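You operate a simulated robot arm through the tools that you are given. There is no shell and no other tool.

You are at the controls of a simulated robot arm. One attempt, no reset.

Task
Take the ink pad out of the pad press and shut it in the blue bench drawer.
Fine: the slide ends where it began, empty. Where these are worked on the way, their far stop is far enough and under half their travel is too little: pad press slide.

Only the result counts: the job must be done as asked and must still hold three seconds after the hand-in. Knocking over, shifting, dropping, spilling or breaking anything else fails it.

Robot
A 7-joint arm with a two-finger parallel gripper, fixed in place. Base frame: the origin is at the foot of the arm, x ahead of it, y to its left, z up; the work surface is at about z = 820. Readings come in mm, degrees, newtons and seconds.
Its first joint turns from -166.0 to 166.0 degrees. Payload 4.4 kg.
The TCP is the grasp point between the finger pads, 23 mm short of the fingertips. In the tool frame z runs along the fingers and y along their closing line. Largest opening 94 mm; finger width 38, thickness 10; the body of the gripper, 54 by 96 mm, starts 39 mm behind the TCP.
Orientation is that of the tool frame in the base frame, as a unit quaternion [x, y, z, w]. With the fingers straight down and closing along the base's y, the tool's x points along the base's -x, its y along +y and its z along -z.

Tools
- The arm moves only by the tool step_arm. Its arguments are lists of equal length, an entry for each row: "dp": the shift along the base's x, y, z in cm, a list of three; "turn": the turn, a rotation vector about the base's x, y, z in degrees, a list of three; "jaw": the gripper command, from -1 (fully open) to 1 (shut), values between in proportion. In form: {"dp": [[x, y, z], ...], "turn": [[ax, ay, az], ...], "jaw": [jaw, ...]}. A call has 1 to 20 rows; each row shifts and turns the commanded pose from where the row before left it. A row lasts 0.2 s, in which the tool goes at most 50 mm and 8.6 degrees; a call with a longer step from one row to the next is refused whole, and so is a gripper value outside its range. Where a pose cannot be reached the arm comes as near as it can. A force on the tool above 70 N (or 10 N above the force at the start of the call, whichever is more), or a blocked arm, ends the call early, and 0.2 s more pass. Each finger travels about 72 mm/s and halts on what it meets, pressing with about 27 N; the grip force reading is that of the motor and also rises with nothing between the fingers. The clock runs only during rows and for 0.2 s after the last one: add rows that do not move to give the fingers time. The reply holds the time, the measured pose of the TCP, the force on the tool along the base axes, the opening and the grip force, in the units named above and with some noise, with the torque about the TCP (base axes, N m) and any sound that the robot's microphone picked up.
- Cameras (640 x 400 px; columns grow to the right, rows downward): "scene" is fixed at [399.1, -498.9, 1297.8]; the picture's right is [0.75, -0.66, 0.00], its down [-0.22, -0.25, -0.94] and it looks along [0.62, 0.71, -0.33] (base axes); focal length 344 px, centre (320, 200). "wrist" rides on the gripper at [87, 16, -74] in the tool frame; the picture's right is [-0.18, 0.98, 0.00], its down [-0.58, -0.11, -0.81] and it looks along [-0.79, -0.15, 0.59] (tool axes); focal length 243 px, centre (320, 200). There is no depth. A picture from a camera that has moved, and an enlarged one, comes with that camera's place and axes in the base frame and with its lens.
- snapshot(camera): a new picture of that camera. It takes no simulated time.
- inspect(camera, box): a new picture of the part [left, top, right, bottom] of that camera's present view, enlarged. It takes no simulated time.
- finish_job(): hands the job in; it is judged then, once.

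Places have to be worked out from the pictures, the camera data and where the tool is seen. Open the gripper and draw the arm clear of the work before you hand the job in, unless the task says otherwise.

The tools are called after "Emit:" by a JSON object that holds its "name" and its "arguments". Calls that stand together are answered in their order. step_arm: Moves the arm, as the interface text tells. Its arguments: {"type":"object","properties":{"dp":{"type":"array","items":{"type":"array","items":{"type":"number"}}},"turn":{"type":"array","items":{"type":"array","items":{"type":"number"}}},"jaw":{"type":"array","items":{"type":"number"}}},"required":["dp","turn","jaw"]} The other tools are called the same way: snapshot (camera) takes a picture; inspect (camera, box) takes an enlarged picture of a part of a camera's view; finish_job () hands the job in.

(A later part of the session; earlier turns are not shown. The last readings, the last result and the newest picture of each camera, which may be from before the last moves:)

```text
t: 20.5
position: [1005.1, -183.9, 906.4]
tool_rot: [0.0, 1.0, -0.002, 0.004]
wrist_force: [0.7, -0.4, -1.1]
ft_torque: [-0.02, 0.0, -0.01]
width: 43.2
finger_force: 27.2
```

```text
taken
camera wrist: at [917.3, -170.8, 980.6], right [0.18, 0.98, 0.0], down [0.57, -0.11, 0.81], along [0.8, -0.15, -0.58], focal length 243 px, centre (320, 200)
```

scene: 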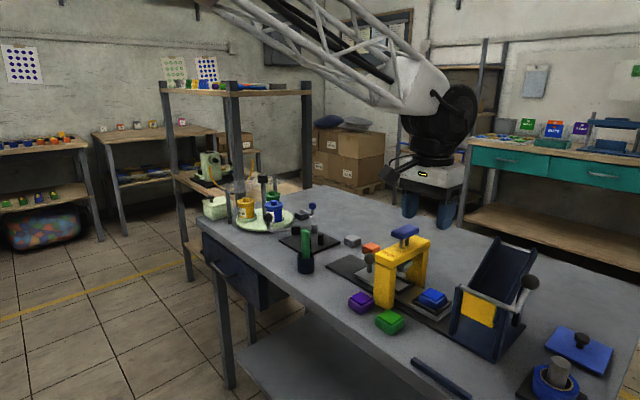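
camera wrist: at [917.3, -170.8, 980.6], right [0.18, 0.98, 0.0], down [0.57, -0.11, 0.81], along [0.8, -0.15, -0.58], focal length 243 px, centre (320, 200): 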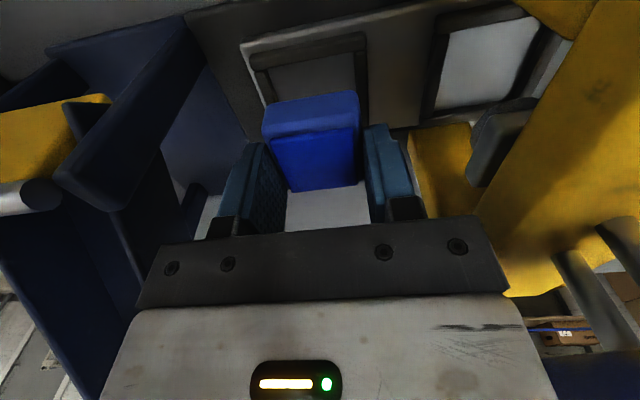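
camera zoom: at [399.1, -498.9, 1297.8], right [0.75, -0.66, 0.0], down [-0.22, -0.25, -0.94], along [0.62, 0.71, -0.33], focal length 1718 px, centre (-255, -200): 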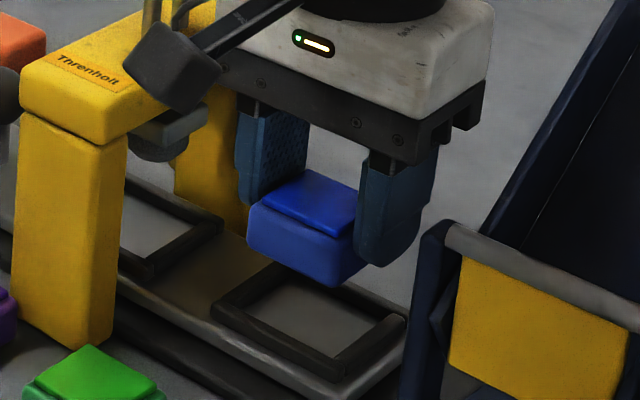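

The pad is out and the nest is empty. I'll raise well above the press, carry the pad to the free table spot near (885, 15), to set it down temporarily while I open the drawer.

Emit:
{"name": "step_arm", "arguments": {"dp": [[0, 0, 3], [0, 0, 4], [0, 0, 4], [0, 0, 3], [-2, 3.3, 0], [-2, 3.3, 0], [-2, 3.3, 0], [-2, 3.3, 0], [-2, 3.3, 0], [-2, 3.3, 0], [0, 0, 0]], "turn": [[0, 0, 0], [0, 0, 0], [0, 0, 0], [0, 0, 0], [0, 0, 0], [0, 0, 0], [0, 0, 0], [0, 0, 0], [0, 0, 0], [0, 0, 0], [0, 0, 0]], "jaw": [1, 1, 1, 1, 1, 1, 1, 1, 1, 1, 1]}}

Emit:
{"name": "snapshot", "arguments": {"camera": "wrist"}}

Emit:
{"name": "snapshot", "arguments": {"camera": "scene"}}

```text
t: 22.9
position: [880.7, 9.5, 1048.0]
tool_rot: [-0.001, 1.0, -0.001, 0.004]
wrist_force: [0.0, 0.3, -0.8]
ft_torque: [0.0, 0.0, 0.0]
width: 43.4
finger_force: 26.3
```

```text
taken
camera wrist: at [793.8, 24.1, 1120.9], right [0.18, 0.98, 0.0], down [0.57, -0.11, 0.81], along [0.8, -0.15, -0.58], focal length 243 px, centre (320, 200)
```

wrist: 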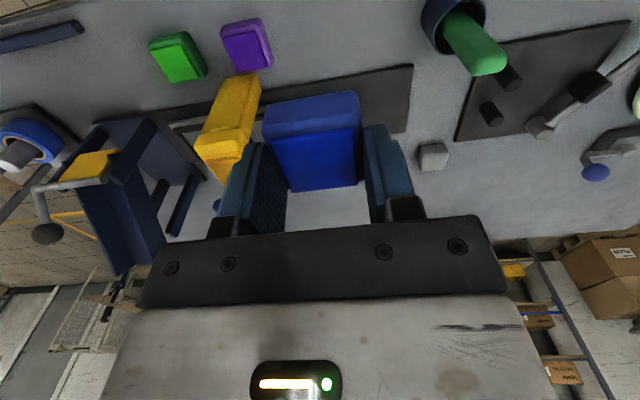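

```text
taken
```

scene: 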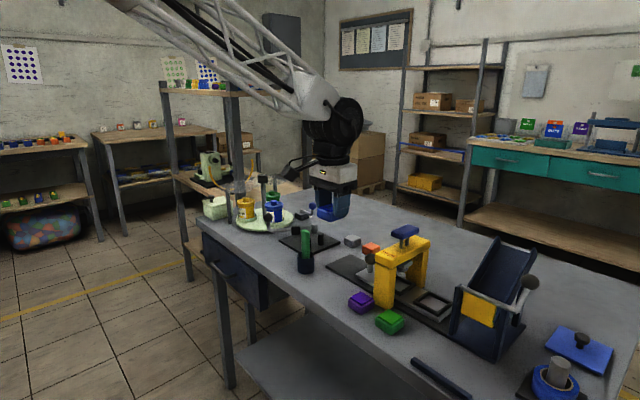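

Open spot confirmed between the purple pad (y≈-70) and the cup (y≈139). I'll lower the pad toward the table at about (880, 20), correcting the small pitch.

Emit:
{"name": "step_arm", "arguments": {"dp": [[0, 0.5, -4.2], [0, 0.5, -4.2], [0, 0, -4.2], [0, 0, -3.4], [0, 0, -0.5], [0, 0, 0]], "turn": [[0, 0.45, 0], [0, 0, 0], [0, 0, 0], [0, 0, 0], [0, 0, 0], [0, 0, 0]], "jaw": [1, 1, 1, 1, 1, 1]}}

Emit:
{"name": "inspect", "arguments": {"camera": "scene", "box": [290, 200, 410, 340]}}

```text
t: 24.3
position: [883.7, 23.3, 882.2]
tool_rot: [0.0, 1.0, 0.0, 0.001]
wrist_force: [0.1, -0.1, -0.5]
ft_torque: [0.02, 0.02, 0.01]
width: 43.0
finger_force: 27.3
```

```text
2.86 times, centred on (350, 270) of scene
camera zoom: at [399.1, -498.9, 1297.8], right [0.75, -0.66, 0.0], down [-0.22, -0.25, -0.94], along [0.62, 0.71, -0.33], focal length 982 px, centre (234, 0)
```

zoom: 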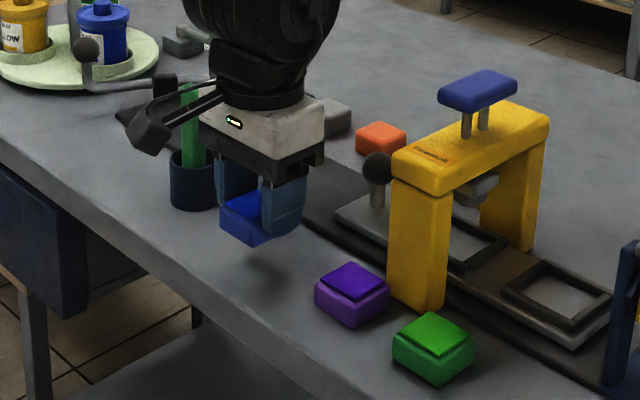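

The pad still hovers above the table; I'll go down another 12 mm in small rows and check the force.

Emit:
{"name": "step_arm", "arguments": {"dp": [[0, 0, -0.5], [0, 0, -0.4], [0, 0, -0.3], [0, 0, 0]], "turn": [[0, 0, 0], [0, 0, 0], [0, 0, 0], [0, 0, 0]], "jaw": [1, 1, 1, 1]}}

Emit:
{"name": "inspect", "arguments": {"camera": "scene", "box": [300, 230, 380, 300]}}

```text
t: 25.3
position: [884.3, 22.1, 868.5]
tool_rot: [0.0, 1.0, -0.001, 0.001]
wrist_force: [0.2, 0.0, 0.1]
ft_torque: [0.03, -0.02, 0.02]
width: 43.2
finger_force: 27.1
```

```text
5.71 times, centred on (340, 265) of scene
camera zoom: at [399.1, -498.9, 1297.8], right [0.75, -0.66, 0.0], down [-0.22, -0.25, -0.94], along [0.62, 0.71, -0.33], focal length 1963 px, centre (206, -171)
```

zoom: 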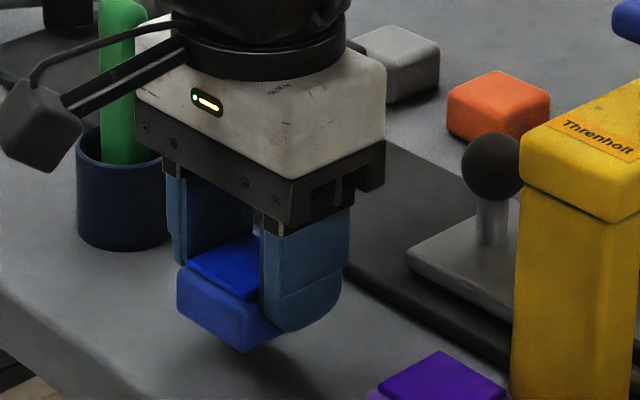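

The pad's lower corner is still roughly 8 mm up. I'll go on down in 2–3 mm rows.

Emit:
{"name": "step_arm", "arguments": {"dp": [[0, 0, -0.3], [0, 0, -0.2], [0, 0, 0]], "turn": [[0, 0, 0], [0, 0, 0], [0, 0, 0]], "jaw": [1, 1, 1]}}

Emit:
{"name": "inspect", "arguments": {"camera": "scene", "box": [300, 230, 380, 300]}}

```text
t: 26.1
position: [883.6, 23.9, 863.9]
tool_rot: [0.0, 1.0, -0.001, 0.0]
wrist_force: [0.1, -0.9, 0.2]
ft_torque: [-0.01, 0.0, -0.02]
width: 43.0
finger_force: 27.1
```

```text
5.71 times, centred on (340, 265) of scene
camera zoom: at [399.1, -498.9, 1297.8], right [0.75, -0.66, 0.0], down [-0.22, -0.25, -0.94], along [0.62, 0.71, -0.33], focal length 1963 px, centre (206, -171)
```

zoom: 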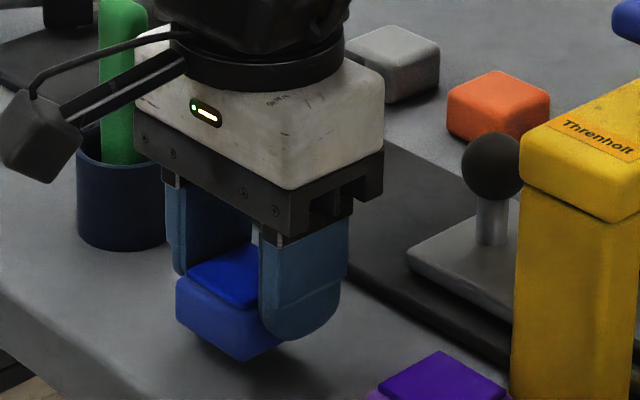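

Still no load on the tool; a few more 2 mm rows.

Emit:
{"name": "step_arm", "arguments": {"dp": [[0, 0, -0.2], [0, 0, -0.2], [0, 0, 0]], "turn": [[0, 0, 0], [0, 0, 0], [0, 0, 0]], "jaw": [1, 1, 1]}}

Emit:
{"name": "inspect", "arguments": {"camera": "scene", "box": [300, 230, 380, 300]}}

```text
t: 26.9
position: [884.6, 23.8, 860.8]
tool_rot: [0.0, 1.0, -0.001, 0.0]
wrist_force: [-0.2, 0.5, -1.1]
ft_torque: [0.0, -0.02, -0.03]
width: 43.4
finger_force: 27.2
```

```text
5.71 times, centred on (340, 265) of scene
camera zoom: at [399.1, -498.9, 1297.8], right [0.75, -0.66, 0.0], down [-0.22, -0.25, -0.94], along [0.62, 0.71, -0.33], focal length 1963 px, centre (206, -171)
```

zoom: 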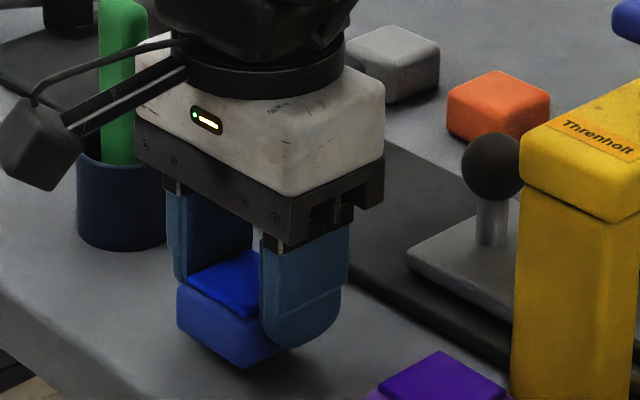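

Nearly touching; three more 1.5 mm rows and read the force.

Emit:
{"name": "step_arm", "arguments": {"dp": [[0, 0, -0.15], [0, 0, -0.15], [0, 0, 0]], "turn": [[0, 0, 0], [0, 0, 0], [0, 0, 0]], "jaw": [1, 1, 1]}}

```text
t: 27.7
position: [884.8, 20.6, 858.5]
tool_rot: [0.001, 1.0, 0.0, 0.001]
wrist_force: [0.1, 0.5, -0.4]
ft_torque: [0.03, 0.02, 0.01]
width: 42.7
finger_force: 27.2
```

Emit:
{"name": "step_arm", "arguments": {"dp": [[0, 0, -0.15], [0, 0, -0.15], [0, 0, 0]], "turn": [[0, 0, 0], [0, 0, 0], [0, 0, 0]], "jaw": [1, 1, 1]}}

Emit:
{"name": "inspect", "arguments": {"camera": "scene", "box": [300, 230, 380, 300]}}

```text
t: 28.5
position: [883.5, 23.5, 856.5]
tool_rot: [-0.001, 1.0, 0.0, 0.001]
wrist_force: [0.3, 0.8, -1.3]
ft_torque: [0.02, -0.03, 0.0]
width: 43.1
finger_force: 27.3
```

```text
5.71 times, centred on (340, 265) of scene
camera zoom: at [399.1, -498.9, 1297.8], right [0.75, -0.66, 0.0], down [-0.22, -0.25, -0.94], along [0.62, 0.71, -0.33], focal length 1963 px, centre (206, -171)
```

zoom: 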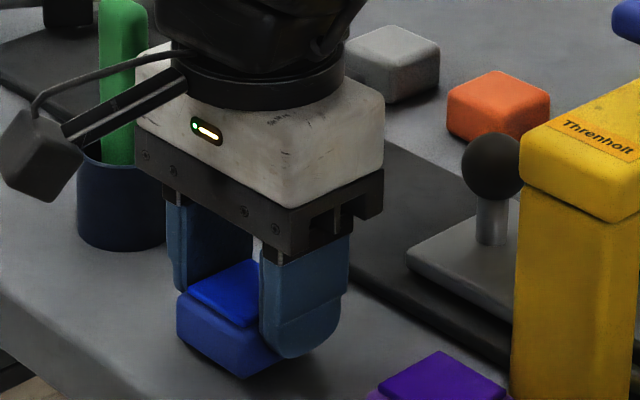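

No contact load yet at z=856.5; continuing gently.

Emit:
{"name": "step_arm", "arguments": {"dp": [[0, 0, -0.15], [0, 0, -0.15], [0, 0, 0]], "turn": [[0, 0, 0], [0, 0, 0], [0, 0, 0]], "jaw": [1, 1, 1]}}

```text
t: 29.3
position: [884.5, 23.0, 851.2]
tool_rot: [0.0, 1.0, -0.001, 0.001]
wrist_force: [0.1, -0.6, -0.1]
ft_torque: [0.0, 0.01, -0.04]
width: 43.1
finger_force: 27.3
```

Emit:
{"name": "step_arm", "arguments": {"dp": [[0, 0, -0.15], [0, 0, -0.15], [0, 0, 0]], "turn": [[0, 0, 0], [0, 0, 0], [0, 0, 0]], "jaw": [1, 1, 1]}}

Emit:
{"name": "inspect", "arguments": {"camera": "scene", "box": [300, 230, 380, 300]}}

Emit:
{"name": "snapshot", "arguments": {"camera": "wrist"}}

```text
t: 30.1
position: [886.3, 23.1, 849.0]
tool_rot: [0.0, 1.0, -0.001, 0.001]
wrist_force: [6.4, -0.4, 19.2]
ft_torque: [0.03, -0.12, -0.01]
width: 43.2
finger_force: 26.8
```

```text
5.71 times, centred on (340, 265) of scene
camera zoom: at [399.1, -498.9, 1297.8], right [0.75, -0.66, 0.0], down [-0.22, -0.25, -0.94], along [0.62, 0.71, -0.33], focal length 1963 px, centre (206, -171)
```

zoom: 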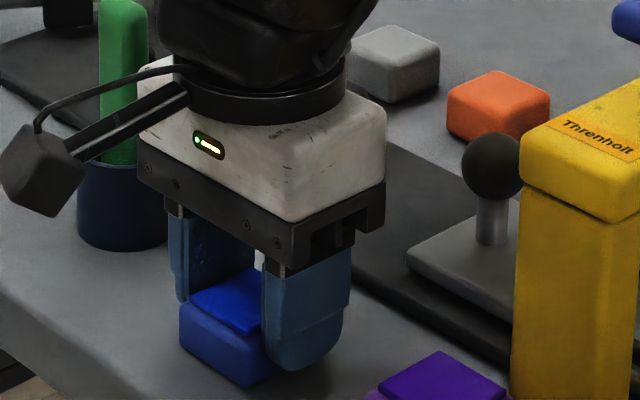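

```text
taken
camera wrist: at [799.2, 37.3, 923.4], right [0.18, 0.98, 0.0], down [0.58, -0.11, 0.81], along [0.79, -0.15, -0.59], focal length 243 px, centre (320, 200)
```

wrist: 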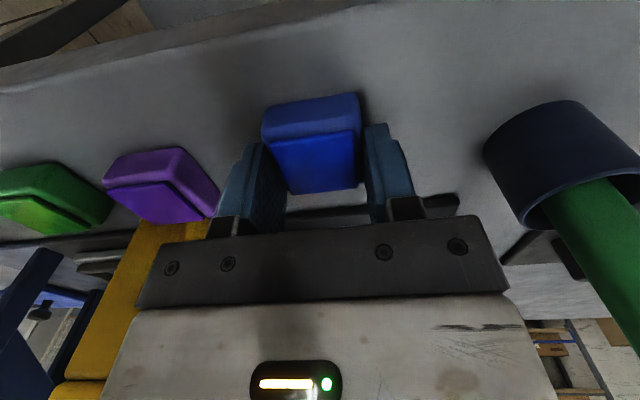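

The pad touched the table (19 N at z≈849). I'll ease up 1 mm, open to 61 mm and rise straight up.

Emit:
{"name": "step_arm", "arguments": {"dp": [[0, 0, 0.1], [0, 0, 0], [0, 0, 0], [0, 0, 1], [0, 0, 4], [0, 0, 4], [0, 0, 4], [0, 0, 4], [0, 0, 0]], "turn": [[0, 0, 0], [0, 0, 0], [0, 0, 0], [0, 0, 0], [0, 0, 0], [0, 0, 0], [0, 0, 0], [0, 0, 0], [0, 0, 0]], "jaw": [0.3, -0.3, -0.3, -0.3, -0.3, -0.3, -0.3, -0.3, -0.3]}}

Emit:
{"name": "snapshot", "arguments": {"camera": "scene"}}

Emit:
{"name": "snapshot", "arguments": {"camera": "wrist"}}

```text
t: 32.1
position: [883.6, 23.5, 1021.2]
tool_rot: [0.0, 1.0, -0.001, 0.001]
wrist_force: [-0.3, 0.0, 0.3]
ft_torque: [0.04, 0.01, -0.01]
width: 61.0
finger_force: 0.1
```

```text
taken
```

scene: 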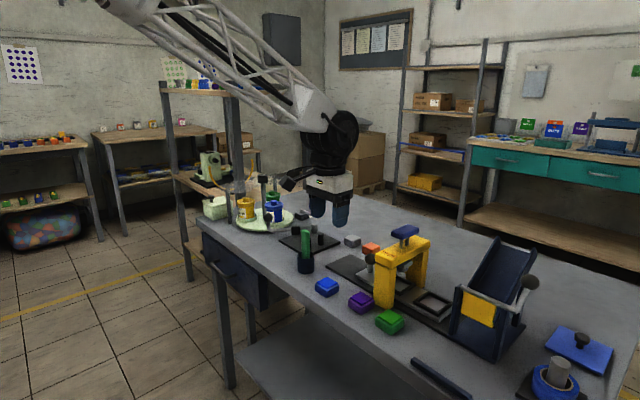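

```text
taken
camera wrist: at [798.2, 39.3, 1096.5], right [0.18, 0.98, 0.0], down [0.58, -0.11, 0.81], along [0.79, -0.15, -0.59], focal length 243 px, centre (320, 200)
```

wrist: 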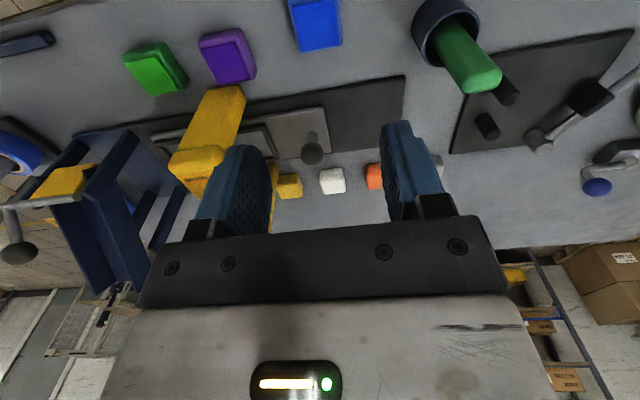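

The blue pad rests safely at about (884, 22). Next I'll return the slide: move above the knob (≈(1004, -4)), again yawed 30°.

Emit:
{"name": "step_arm", "arguments": {"dp": [[2.8, -0.7, 0], [3, -0.7, 0], [3, -0.7, 0], [3, -0.6, -1], [0, 0, -3], [0, 0, -1.5], [0, 0, 0]], "turn": [[0, 0, 7.5], [0, 0, 7.5], [0, 0, 7.5], [0, 0, 7.5], [0, 0, 0], [0, 0, 0], [0, 0, 0]], "jaw": [-0.3, -0.3, -0.3, -0.3, -0.3, -0.3, -0.3]}}

Emit:
{"name": "snapshot", "arguments": {"camera": "wrist"}}

```text
t: 33.7
position: [1003.3, -1.9, 964.3]
tool_rot: [-0.258, 0.966, 0.0, 0.001]
wrist_force: [0.0, 0.0, -0.9]
ft_torque: [0.02, 0.02, 0.03]
width: 61.2
finger_force: 0.0
```

```text
taken
camera wrist: at [919.8, -33.4, 1038.6], right [-0.33, 0.94, 0.0], down [0.56, 0.2, 0.81], along [0.76, 0.27, -0.59], focal length 243 px, centre (320, 200)
```

wrist: 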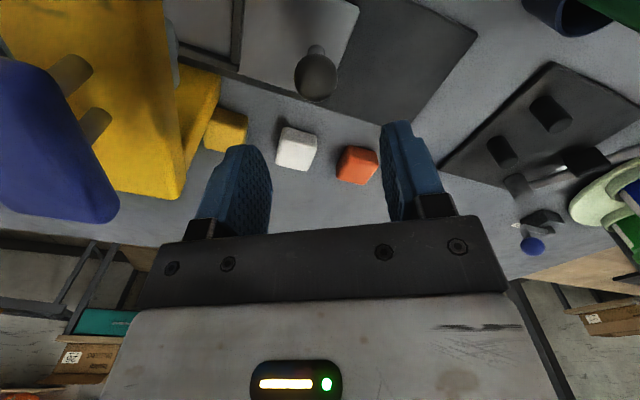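

The knob is at about (1003.5, -6), almost exactly below. I'll shift 2 mm in −y, lower to z≈871 and grip it.

Emit:
{"name": "step_arm", "arguments": {"dp": [[0, -0.2, -2.5], [0, 0, -2.5], [0, 0, -2.5], [0, 0, -1.8], [0, 0, 0], [0, 0, 0], [0, 0, 0], [0, 0, 0]], "turn": [[0, 0, 0], [0, 0, 0], [0, 0, 0], [0, 0, 0], [0, 0, 0], [0, 0, 0], [0, 0, 0], [0, 0, 0]], "jaw": [-0.3, -0.3, -0.3, -0.3, -0.3, 0.2, 1, 1]}}

Emit:
{"name": "snapshot", "arguments": {"camera": "wrist"}}

```text
t: 35.5
position: [1002.4, -7.0, 870.9]
tool_rot: [-0.259, 0.966, -0.001, 0.001]
wrist_force: [-2.4, -0.1, -1.2]
ft_torque: [0.02, 0.01, 0.0]
width: 29.0
finger_force: 44.9
```

```text
taken
camera wrist: at [919.4, -38.0, 944.9], right [-0.33, 0.94, 0.0], down [0.56, 0.2, 0.81], along [0.76, 0.27, -0.59], focal length 243 px, centre (320, 200)
```

wrist: 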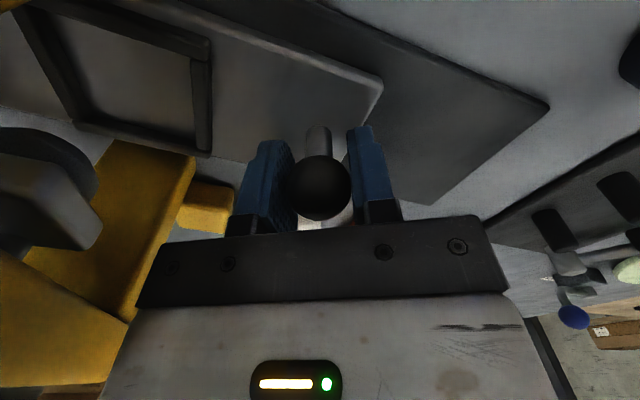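

The knob is gripped again. Before returning it I'll ease the slide the small remaining distance to its far stop, in gentle steps with the force watched.

Emit:
{"name": "step_arm", "arguments": {"dp": [[0.1, -0.4, 0], [0, -0.4, 0], [0, 0, 0]], "turn": [[0, 0, 0], [0, 0, 0], [0, 0, 0]], "jaw": [1, 1, 1]}}

Emit:
{"name": "inspect", "arguments": {"camera": "scene", "box": [360, 200, 500, 340]}}

```text
t: 36.3
position: [1002.2, -13.3, 870.8]
tool_rot: [-0.26, 0.966, 0.0, 0.0]
wrist_force: [-49.3, 25.2, 8.1]
ft_torque: [-0.13, -0.09, 0.07]
width: 29.4
finger_force: 44.9
```

```text
2.86 times, centred on (430, 270) of scene
camera zoom: at [399.1, -498.9, 1297.8], right [0.75, -0.66, 0.0], down [-0.22, -0.25, -0.94], along [0.62, 0.71, -0.33], focal length 982 px, centre (6, 0)
```

zoom: 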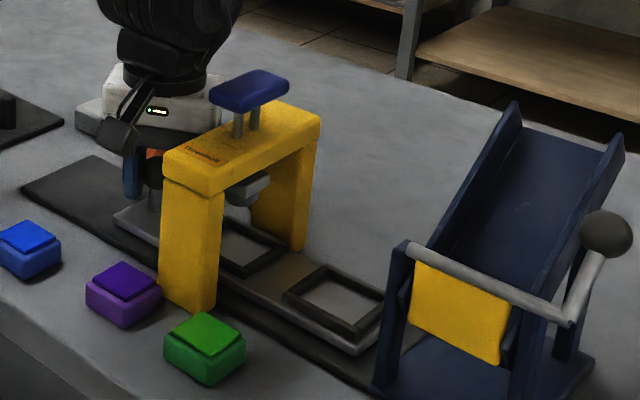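

Resistance rose at y≈-13 — the far stop, about 94 mm of travel. Now I'll draw the slide back toward +y, first a short step to check the side loads.

Emit:
{"name": "step_arm", "arguments": {"dp": [[-0.1, 0.5, 0], [0, 0.5, 0], [0, 0.5, 0], [0, 0, 0]], "turn": [[0, 0, 0], [0, 0, 0], [0, 0, 0], [0, 0, 0]], "jaw": [1, 1, 1, 1]}}

```text
t: 37.3
position: [1001.9, 1.4, 871.3]
tool_rot: [-0.26, 0.966, -0.001, 0.002]
wrist_force: [27.4, -0.4, -21.0]
ft_torque: [0.05, 0.08, 0.11]
width: 29.5
finger_force: 45.4
```

Slide is moving back; side load is Fx≈+27 N and Fz≈−21 N, so I'll trim +1.5 mm in x and −1 mm in z while continuing toward +y.

Emit:
{"name": "step_arm", "arguments": {"dp": [[0.15, 0.5, -0.1], [0, 0.6, 0], [0, 0.6, 0], [0, 0.6, 0], [0, 0.6, 0], [0, 0.6, 0], [0, 0.6, 0], [0, 0.6, 0], [0, 0.6, 0], [0, 0, 0]], "turn": [[0, 0, 0], [0, 0, 0], [0, 0, 0], [0, 0, 0], [0, 0, 0], [0, 0, 0], [0, 0, 0], [0, 0, 0], [0, 0, 0], [0, 0, 0]], "jaw": [1, 1, 1, 1, 1, 1, 1, 1, 1, 1]}}

```text
t: 39.5
position: [1004.1, 53.9, 870.2]
tool_rot: [-0.259, 0.966, 0.0, 0.0]
wrist_force: [-19.6, -0.2, -10.0]
ft_torque: [0.1, -0.26, -0.17]
width: 29.0
finger_force: 44.8
```

Side load is now slightly negative in x; I'll trim back 1 mm and continue toward the start stop at y≈81.

Emit:
{"name": "step_arm", "arguments": {"dp": [[-0.1, 0.5, 0], [0, 0.5, 0], [0, 0.5, 0], [0, 0.5, 0], [0, 0.4, 0], [0, 0, 0]], "turn": [[0, 0, 0], [0, 0, 0], [0, 0, 0], [0, 0, 0], [0, 0, 0], [0, 0, 0]], "jaw": [1, 1, 1, 1, 1, 1]}}

Emit:
{"name": "snapshot", "arguments": {"camera": "wrist"}}

Emit:
{"name": "inspect", "arguments": {"camera": "scene", "box": [280, 200, 420, 320]}}

```text
t: 40.9
position: [1001.3, 78.1, 872.1]
tool_rot: [-0.259, 0.966, -0.001, 0.002]
wrist_force: [35.2, -0.4, -4.4]
ft_torque: [0.05, 0.06, 0.16]
width: 29.3
finger_force: 45.2
```

```text
taken
camera wrist: at [919.4, 47.0, 945.6], right [-0.33, 0.94, 0.0], down [0.56, 0.2, 0.81], along [0.76, 0.27, -0.59], focal length 243 px, centre (320, 200)
```

wrist: 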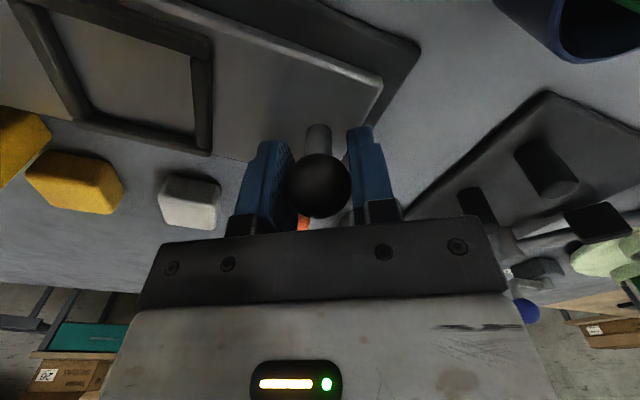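

```text
3.33 times, centred on (350, 260) of scene
camera zoom: at [399.1, -498.9, 1297.8], right [0.75, -0.66, 0.0], down [-0.22, -0.25, -0.94], along [0.62, 0.71, -0.33], focal length 1145 px, centre (220, 0)
```

zoom: 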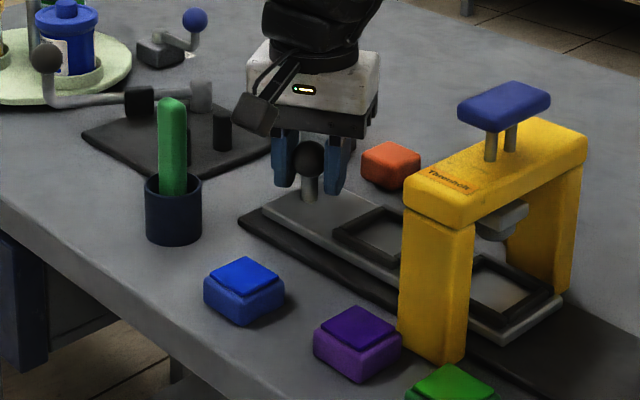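

About 3 mm short of the starting grip position (camera y 47.0 vs 49.8). I'll trim x +1.5 mm and nudge +y in small steps until it meets the stop.

Emit:
{"name": "step_arm", "arguments": {"dp": [[0.15, 0.15, 0], [0, 0.15, 0], [0, 0, 0]], "turn": [[0, 0, 0], [0, 0, 0], [0, 0, 0]], "jaw": [1, 1, 1]}}

Emit:
{"name": "inspect", "arguments": {"camera": "wrist", "box": [200, 0, 460, 200]}}

```text
t: 41.7
position: [1002.8, 81.1, 871.1]
tool_rot: [-0.259, 0.966, -0.001, 0.001]
wrist_force: [-30.4, 2.5, 18.6]
ft_torque: [-0.02, -0.03, -0.04]
width: 29.4
finger_force: 45.2
```

```text
2.00 times, centred on (330, 100) of wrist
camera zoom: at [920.5, 49.7, 945.0], right [-0.33, 0.94, 0.0], down [0.56, 0.2, 0.81], along [0.76, 0.27, -0.59], focal length 485 px, centre (300, 400)
```

zoom: 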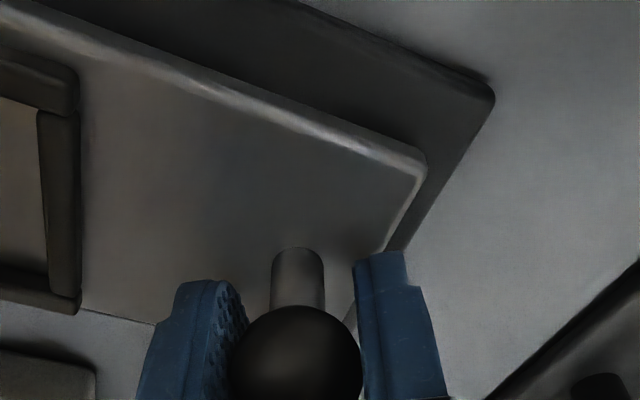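

The camera reads y=49.7, matching the start grip. One more small nudge will tell whether it's against the start stop.

Emit:
{"name": "step_arm", "arguments": {"dp": [[-0.1, 0.1, -0.05], [0, 0.1, 0], [0, 0, 0]], "turn": [[0, 0, 0], [0, 0, 0], [0, 0, 0]], "jaw": [1, 1, 1]}}

```text
t: 42.5
position: [1003.8, 81.4, 869.8]
tool_rot: [-0.258, 0.966, 0.0, 0.001]
wrist_force: [0.7, -16.3, 7.9]
ft_torque: [0.31, -0.39, 0.0]
width: 29.5
finger_force: 44.4
```

Fy = −16 N: the slide is against its start stop. I'll open, lift clear, and swing back toward the robot side to look at the drawer.

Emit:
{"name": "step_arm", "arguments": {"dp": [[0, 0, 0], [0, 0, 0], [0, 0, 0], [0, 0, 2], [0, 0, 4], [0, 0, 4.5], [0, 0, 4.5], [0, 0, 4], [-4, 0, 0], [-4, 0, 0], [-4, 0, 0], [-4, 0, 0], [-4, 0, 0], [0, 0, 0]], "turn": [[0, 0, 0], [0, 0, 0], [0, 0, 0], [0, 0, 0], [0, 0, 0], [0, 0, 0], [0, 0, 0], [0, 0, 0], [0, 0, -6], [0, 0, -6], [0, 0, -6], [0, 0, -6], [0, 0, -6], [0, 0, 0]], "jaw": [0.2, -0.3, -0.3, -0.3, -0.3, -0.3, -0.3, -0.3, -0.3, -0.3, -0.3, -0.3, -0.3, -0.3]}}

Emit:
{"name": "inspect", "arguments": {"camera": "scene", "box": [300, 210, 480, 340]}}

```text
t: 45.5
position: [804.8, 80.8, 1062.8]
tool_rot: [0.001, 1.0, -0.002, 0.0]
wrist_force: [0.0, 0.3, -0.6]
ft_torque: [0.02, -0.04, 0.0]
width: 61.1
finger_force: 0.0
```

```text
3.08 times, centred on (390, 275) of scene
camera zoom: at [399.1, -498.9, 1297.8], right [0.75, -0.66, 0.0], down [-0.22, -0.25, -0.94], along [0.62, 0.71, -0.33], focal length 1057 px, centre (105, -31)
```

zoom: 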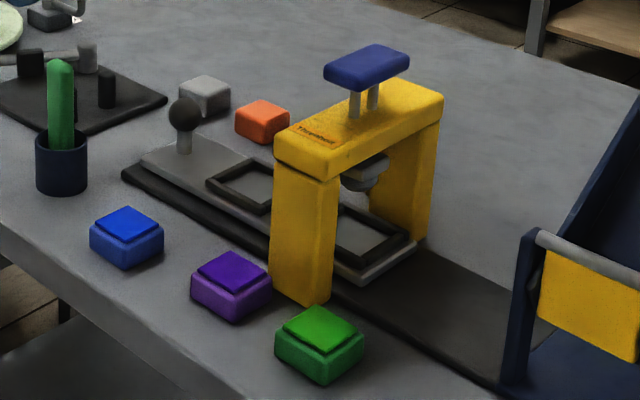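

The slide is back at its start and empty. Now I'll swing to about (600, 390, 1000) on the robot side of the bench to look at the drawer.

Emit:
{"name": "step_arm", "arguments": {"dp": [[-2.56, 3.86, -0.75], [-2.56, 3.86, -0.75], [-2.56, 3.86, -0.75], [-2.56, 3.86, -0.75], [-2.56, 3.86, -0.75], [-2.56, 3.86, -0.75], [-2.56, 3.86, -0.75], [-2.56, 3.86, -0.75], [0, 0, 0]], "turn": [[0, 0, 0], [0, 0, 0], [0, 0, 0], [0, 0, 0], [0, 0, 0], [0, 0, 0], [0, 0, 0], [0, 0, 0], [0, 0, 0]], "jaw": [-0.3, -0.3, -0.3, -0.3, -0.3, -0.3, -0.3, -0.3, -0.3]}}

Emit:
{"name": "snapshot", "arguments": {"camera": "wrist"}}

Emit:
{"name": "snapshot", "arguments": {"camera": "scene"}}

```text
t: 47.5
position: [600.0, 395.7, 1002.9]
tool_rot: [0.0, 1.0, -0.001, 0.0]
wrist_force: [1.1, 0.1, -0.1]
ft_torque: [-0.02, 0.0, 0.0]
width: 61.0
finger_force: 0.1
```

```text
taken
camera wrist: at [513.7, 409.4, 1076.7], right [0.18, 0.98, 0.0], down [0.58, -0.11, 0.81], along [0.79, -0.15, -0.59], focal length 243 px, centre (320, 200)
```

wrist: 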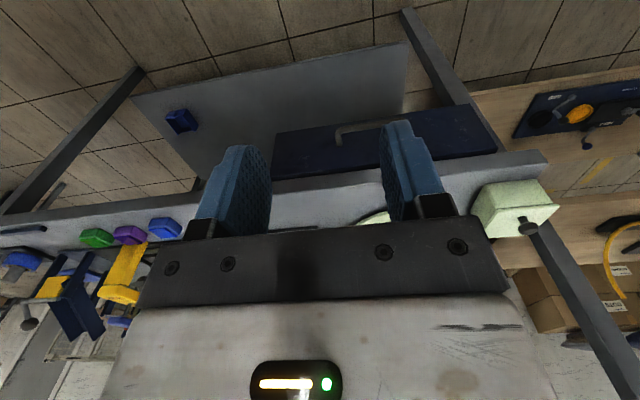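

```text
taken
```

scene: 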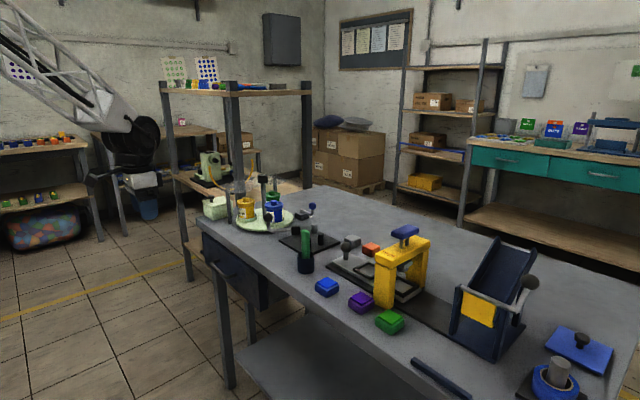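

The drawer front with its handle is visible behind the finger. I'll enlarge this region.

Emit:
{"name": "inspect", "arguments": {"camera": "wrist", "box": [240, 60, 520, 220]}}

Emit:
{"name": "inspect", "arguments": {"camera": "wrist", "box": [120, 60, 320, 200]}}

Emit:
{"name": "inspect", "arguments": {"camera": "scene", "box": [190, 215, 320, 325]}}

```text
2.29 times, centred on (380, 140) of wrist
camera zoom: at [513.7, 409.4, 1076.7], right [0.18, 0.98, 0.0], down [0.58, -0.11, 0.81], along [0.79, -0.15, -0.59], focal length 555 px, centre (183, 337)
```

zoom: 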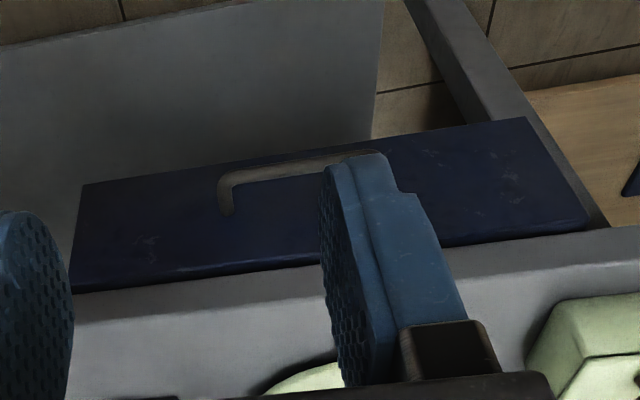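

```text
2.86 times, centred on (220, 130) of wrist
camera zoom: at [513.7, 409.4, 1076.7], right [0.18, 0.98, 0.0], down [0.58, -0.11, 0.81], along [0.79, -0.15, -0.59], focal length 693 px, centre (606, 400)
```

zoom: 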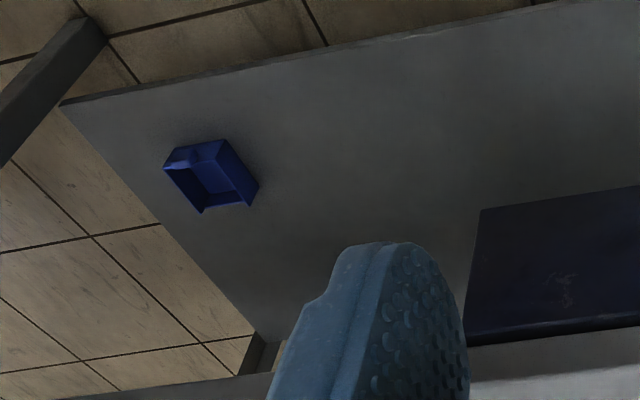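

```text
3.64 times, centred on (255, 270) of scene
camera zoom: at [399.1, -498.9, 1297.8], right [0.75, -0.66, 0.0], down [-0.22, -0.25, -0.94], along [0.62, 0.71, -0.33], focal length 1249 px, centre (556, -54)
```

zoom: 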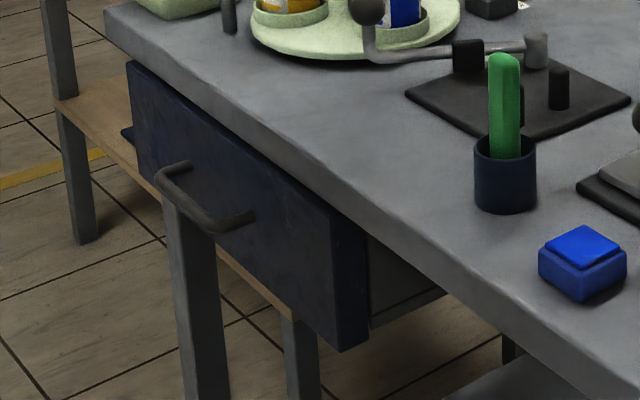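

The drawer front lies at x≈828, y 257–642, z≈650–785, with its bar handle at x≈790, y≈392–500, z≈717. I plan to grip the bar with the tool horizontal and jaws closing vertically, so first I'll yaw +90° here in free space.

Emit:
{"name": "step_arm", "arguments": {"dp": [[-0.5, 0.45, 0], [-0.5, 0.45, 0], [-0.5, 0.45, 0], [-0.5, 0.45, 0], [-0.5, 0.45, 0], [-0.5, 0.45, 0], [-0.5, 0.45, 0], [-0.5, 0.45, 0], [-0.5, 0.45, 0], [-0.5, 0.45, 0], [0, 0.5, 0], [0, 0, 0]], "turn": [[0, 0, 8.1818], [0, 0, 8.1818], [0, 0, 8.1818], [0, 0, 8.1818], [0, 0, 8.1818], [0, 0, 8.1818], [0, 0, 8.1818], [0, 0, 8.1818], [0, 0, 8.1818], [0, 0, 8.1818], [0, 0, 8.1818], [0, 0, 0]], "jaw": [-0.3, -0.3, -0.3, -0.3, -0.3, -0.3, -0.3, -0.3, -0.3, -0.3, -0.3, -0.3]}}

Emit:
{"name": "snapshot", "arguments": {"camera": "wrist"}}

```text
t: 50.1
position: [548.2, 442.7, 1000.4]
tool_rot: [0.707, -0.707, 0.0, -0.001]
wrist_force: [0.6, -0.6, -0.4]
ft_torque: [-0.02, 0.0, -0.01]
width: 61.3
finger_force: 0.0
```

```text
taken
camera wrist: at [532.7, 353.9, 1074.6], right [-0.98, 0.18, 0.0], down [0.11, 0.58, 0.81], along [0.15, 0.79, -0.59], focal length 243 px, centre (320, 200)
```

wrist: 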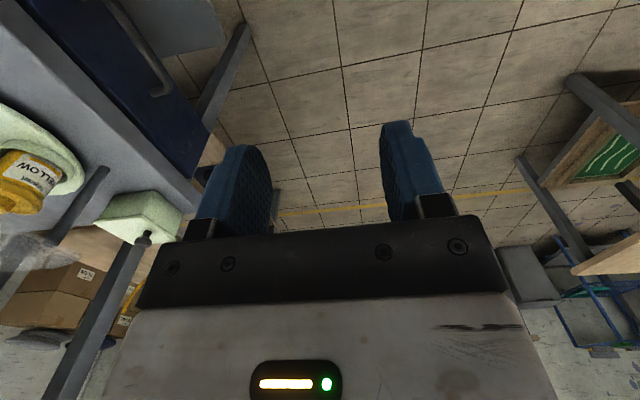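

Yaw +90° went fine. Now I'll pitch the tool to horizontal (pointing +x) in free space, lowering slightly.

Emit:
{"name": "step_arm", "arguments": {"dp": [[0, 0, -1], [0, 0, -1], [0, 0, -1], [0, 0, -1], [0, 0, -1], [0, 0, -1], [0, 0, -1], [0, 0, -1], [0, 0, -1], [0, 0, -1], [0, 0, -1], [0, 0, 0]], "turn": [[0, -8.1818, 0], [0, -8.1818, 0], [0, -8.1818, 0], [0, -8.1818, 0], [0, -8.1818, 0], [0, -8.1818, 0], [0, -8.1818, 0], [0, -8.1818, 0], [0, -8.1818, 0], [0, -8.1818, 0], [0, -8.1818, 0], [0, 0, 0]], "jaw": [-0.3, -0.3, -0.3, -0.3, -0.3, -0.3, -0.3, -0.3, -0.3, -0.3, -0.3, -0.3]}}

Emit:
{"name": "snapshot", "arguments": {"camera": "wrist"}}

Emit:
{"name": "snapshot", "arguments": {"camera": "scene"}}

```text
t: 52.7
position: [548.4, 441.4, 890.2]
tool_rot: [-0.499, 0.5, -0.5, 0.502]
wrist_force: [0.0, 0.0, 0.2]
ft_torque: [0.01, -0.01, 0.03]
width: 61.3
finger_force: 0.0
```

```text
taken
camera wrist: at [474.4, 353.1, 873.4], right [0.0, 0.19, -0.98], down [-0.81, 0.58, 0.11], along [0.59, 0.79, 0.15], focal length 243 px, centre (320, 200)
```

wrist: 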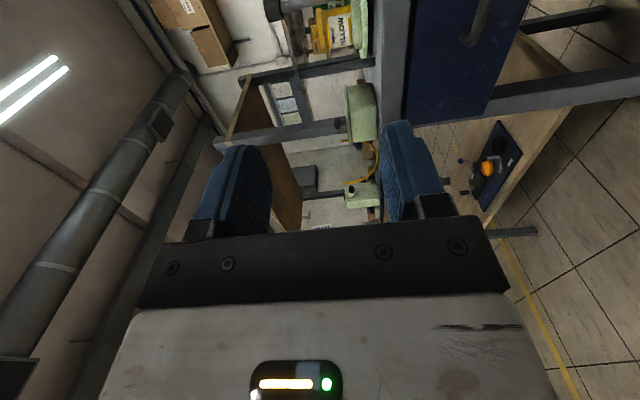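

```text
taken
```

scene: 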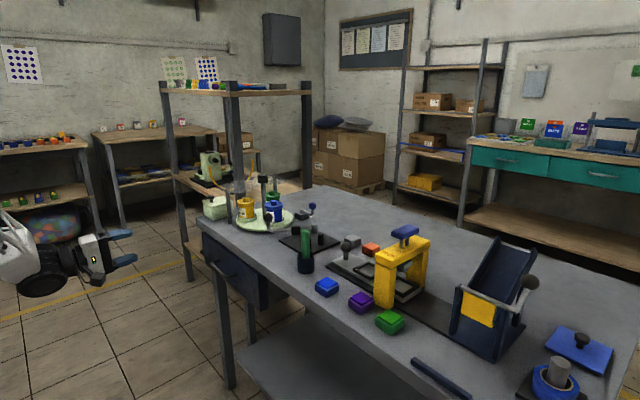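

Tool is horizontal, pointing at the bench front. I'll lower to handle height (z≈717) and approach to x≈640, then look.

Emit:
{"name": "step_arm", "arguments": {"dp": [[0, 0, -4], [0, 0, -4], [0, 0.1, -4], [1, 0.1, -4], [4, 0.1, -1.3], [4, 0.1, 0], [0, 0, 0]], "turn": [[0, 0, 0], [0, 0, 0], [0, 0, 0], [0, 0, 0], [0, 0, 0], [0, 0, 0], [0, 0, 0]], "jaw": [-0.3, -0.3, -0.3, -0.3, -0.3, -0.3, -0.3]}}

Emit:
{"name": "snapshot", "arguments": {"camera": "wrist"}}

Emit:
{"name": "inspect", "arguments": {"camera": "scene", "box": [90, 190, 330, 350]}}

```text
t: 54.3
position: [638.4, 448.6, 716.5]
tool_rot: [-0.5, 0.5, -0.5, 0.501]
wrist_force: [-0.2, 0.5, 0.4]
ft_torque: [-0.03, 0.0, 0.01]
width: 61.1
finger_force: 0.1
```

```text
taken
camera wrist: at [565.2, 359.7, 699.7], right [0.0, 0.18, -0.98], down [-0.81, 0.58, 0.11], along [0.59, 0.79, 0.15], focal length 243 px, centre (320, 200)
```

wrist: 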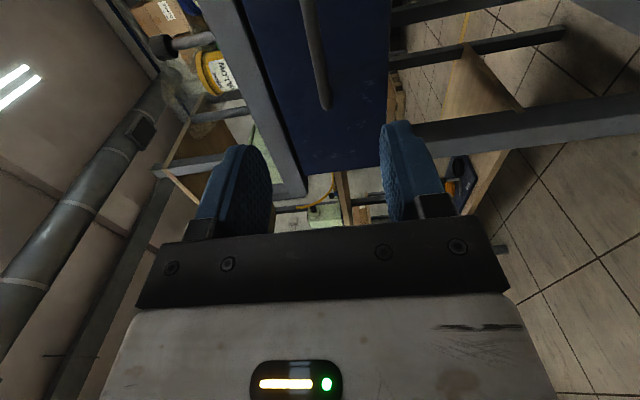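

```text
2.50 times, centred on (210, 270) of scene
camera zoom: at [399.1, -498.9, 1297.8], right [0.75, -0.66, 0.0], down [-0.22, -0.25, -0.94], along [0.62, 0.71, -0.33], focal length 859 px, centre (595, 25)
```

zoom: 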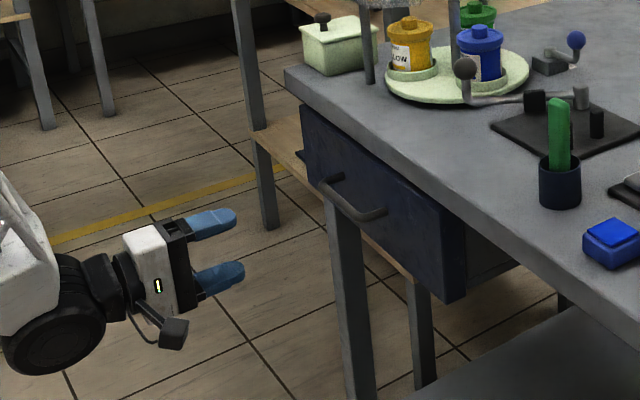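

The bar handle reads at x≈790, z≈719.5 (its +y end at y≈499). I'll raise 3 mm and advance to x≈788 with the jaws straddling the bar.

Emit:
{"name": "step_arm", "arguments": {"dp": [[4, 0, 0.3], [4, 0, 0], [3, 0, 0], [1.5, 0, 0], [1, 0, 0], [0.7, 0, 0], [0.5, 0, 0], [0, 0, 0]], "turn": [[0, 0, 0], [0, 0, 0], [0, 0, 0], [0, 0, 0], [0, 0, 0], [0, 0, 0], [0, 0, 0], [0, 0, 0]], "jaw": [-0.3, -0.3, -0.3, -0.3, -0.3, -0.3, -0.3, -0.3]}}

Emit:
{"name": "snapshot", "arguments": {"camera": "wrist"}}

Emit:
{"name": "inspect", "arguments": {"camera": "scene", "box": [170, 200, 310, 320]}}

```text
t: 56.1
position: [785.1, 445.7, 719.7]
tool_rot: [-0.501, 0.5, -0.499, 0.501]
wrist_force: [0.4, -0.6, 0.4]
ft_torque: [-0.03, -0.04, -0.02]
width: 61.3
finger_force: 0.1
```

```text
taken
camera wrist: at [710.8, 357.1, 703.3], right [0.0, 0.18, -0.98], down [-0.81, 0.58, 0.11], along [0.59, 0.79, 0.15], focal length 243 px, centre (320, 200)
```

wrist: 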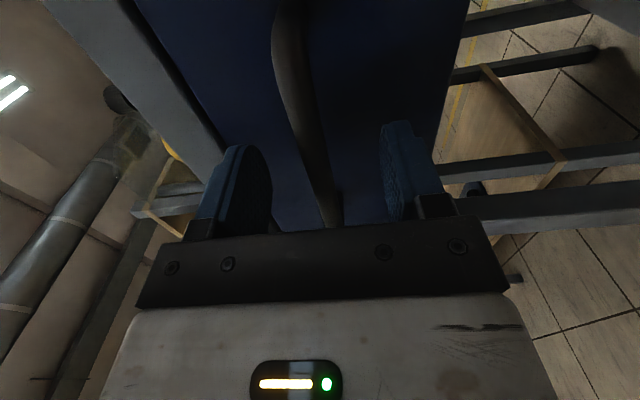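

```text
3.33 times, centred on (240, 260) of scene
camera zoom: at [399.1, -498.9, 1297.8], right [0.75, -0.66, 0.0], down [-0.22, -0.25, -0.94], along [0.62, 0.71, -0.33], focal length 1145 px, centre (587, 0)
```

zoom: 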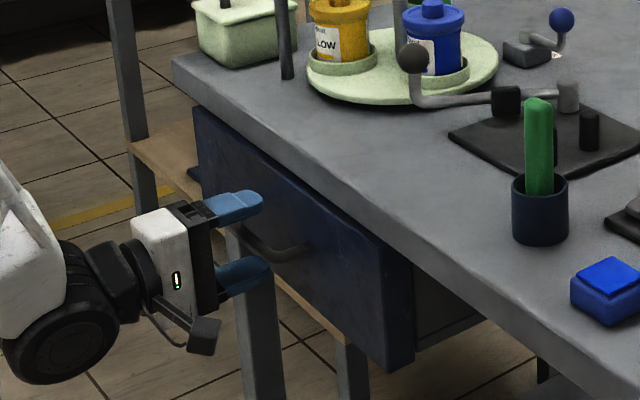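

The bar is between the fingers with no contact; closing on it.

Emit:
{"name": "step_arm", "arguments": {"dp": [[0.2, 0, 0], [0, 0, 0], [0, 0, 0], [0, 0, 0]], "turn": [[0, 0, 0], [0, 0, 0], [0, 0, 0], [0, 0, 0]], "jaw": [0.2, 0.6, 1, 1]}}

Emit:
{"name": "snapshot", "arguments": {"camera": "wrist"}}

```text
t: 57.1
position: [786.8, 444.8, 719.2]
tool_rot: [-0.5, 0.499, -0.499, 0.501]
wrist_force: [-5.8, -2.8, 17.1]
ft_torque: [-0.77, -0.11, -0.34]
width: 11.8
finger_force: 45.4
```

```text
taken
camera wrist: at [713.1, 356.9, 703.3], right [0.0, 0.19, -0.98], down [-0.81, 0.58, 0.11], along [0.59, 0.79, 0.15], focal length 243 px, centre (320, 200)
```

wrist: 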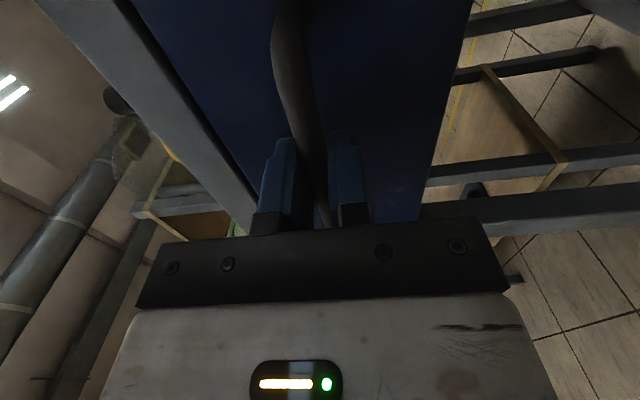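

Bar gripped at 11.8 mm. I'll trim 1 mm up and start pulling the drawer toward −x gently.

Emit:
{"name": "step_arm", "arguments": {"dp": [[-0.3, 0, 0.1], [-0.5, 0, 0], [-0.7, 0, 0], [-1, 0, 0], [-1, 0, 0], [0, 0, 0]], "turn": [[0, 0, 0], [0, 0, 0], [0, 0, 0], [0, 0, 0], [0, 0, 0], [0, 0, 0]], "jaw": [1, 1, 1, 1, 1, 1]}}

Emit:
{"name": "inspect", "arguments": {"camera": "scene", "box": [170, 200, 310, 320]}}

```text
t: 58.5
position: [753.9, 446.2, 720.7]
tool_rot: [-0.5, 0.5, -0.5, 0.5]
wrist_force: [-0.4, 4.2, 3.5]
ft_torque: [-0.17, -0.02, 1.31]
width: 12.0
finger_force: 44.9
```

```text
3.33 times, centred on (240, 260) of scene
camera zoom: at [399.1, -498.9, 1297.8], right [0.75, -0.66, 0.0], down [-0.22, -0.25, -0.94], along [0.62, 0.71, -0.33], focal length 1145 px, centre (587, 0)
```

zoom: 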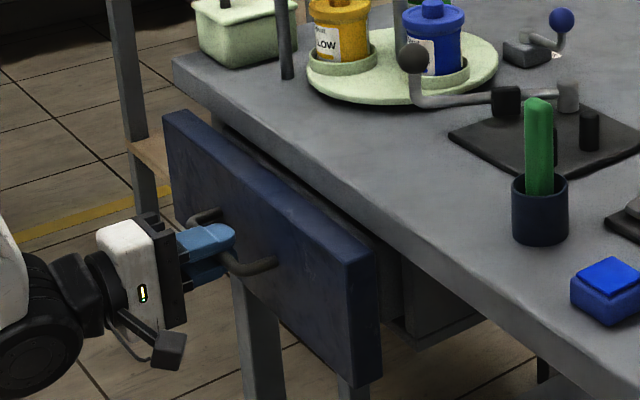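

The drawer slides out freely. I'll pull on another 16.5 cm.

Emit:
{"name": "step_arm", "arguments": {"dp": [[-1.5, 0, 0], [-1.5, 0, 0], [-1.5, 0, 0], [-1.5, 0, 0], [-1.5, 0, 0], [-1.5, 0, 0], [-1.5, 0, 0], [-1.5, 0, 0], [-1.5, 0, 0], [-1.5, 0, 0], [-1.5, 0, 0], [0, 0, 0]], "turn": [[0, 0, 0], [0, 0, 0], [0, 0, 0], [0, 0, 0], [0, 0, 0], [0, 0, 0], [0, 0, 0], [0, 0, 0], [0, 0, 0], [0, 0, 0], [0, 0, 0], [0, 0, 0]], "jaw": [1, 1, 1, 1, 1, 1, 1, 1, 1, 1, 1, 1]}}

Emit:
{"name": "snapshot", "arguments": {"camera": "scene"}}

```text
t: 61.1
position: [589.5, 446.2, 718.8]
tool_rot: [-0.5, 0.5, -0.5, 0.5]
wrist_force: [0.5, -34.7, 25.5]
ft_torque: [-0.44, -0.11, -0.29]
width: 11.9
finger_force: 44.7
```

```text
taken
```

scene: 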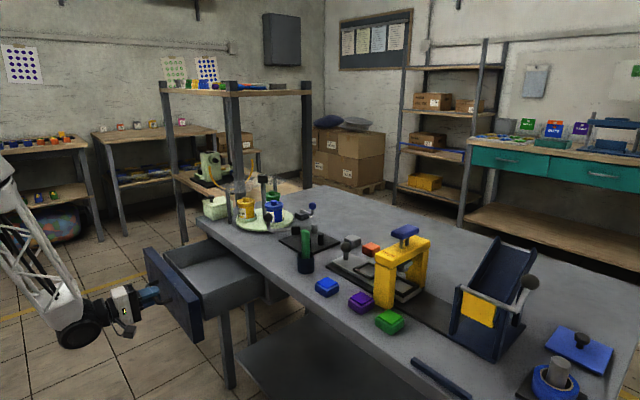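

The drawer is about 197 mm open. I'll inspect the interior before letting go.

Emit:
{"name": "inspect", "arguments": {"camera": "scene", "box": [130, 220, 310, 360]}}

```text
2.86 times, centred on (220, 290) of scene
camera zoom: at [399.1, -498.9, 1297.8], right [0.75, -0.66, 0.0], down [-0.22, -0.25, -0.94], along [0.62, 0.71, -0.33], focal length 982 px, centre (606, -57)
```

zoom: 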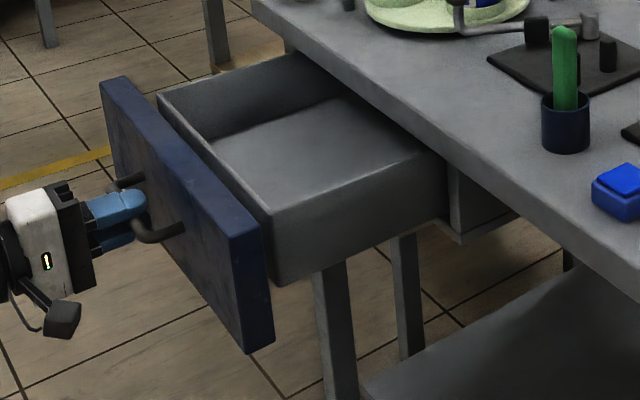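

The box inside starts about 25–45 mm behind the front panel, so a bit more opening gives comfortable room. I'll trim y −2 mm and pull a further 5 cm.

Emit:
{"name": "step_arm", "arguments": {"dp": [[-1, -0.2, 0.1], [-1, 0, 0], [-1, 0, 0], [-1, 0, 0], [-1, 0, 0], [0, 0, 0]], "turn": [[0, 0, 0], [0, 0, 0], [0, 0, 0], [0, 0, 0], [0, 0, 0], [0, 0, 0]], "jaw": [1, 1, 1, 1, 1, 1]}}

Emit:
{"name": "inspect", "arguments": {"camera": "scene", "box": [110, 210, 310, 360]}}

```text
t: 62.2
position: [542.3, 442.0, 718.7]
tool_rot: [0.501, -0.501, 0.498, -0.5]
wrist_force: [0.4, 11.9, -10.2]
ft_torque: [0.28, 0.05, 1.11]
width: 12.1
finger_force: 44.8
stopped in row 5: the force on the tool passed its limit at 86 N (the readings are from after the stop); the commanded pose is now the measured one
```

```text
2.67 times, centred on (210, 285) of scene
camera zoom: at [399.1, -498.9, 1297.8], right [0.75, -0.66, 0.0], down [-0.22, -0.25, -0.94], along [0.62, 0.71, -0.33], focal length 916 px, centre (613, -27)
```

zoom: 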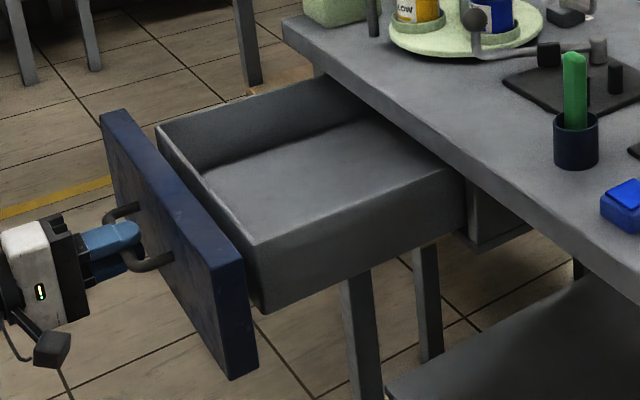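

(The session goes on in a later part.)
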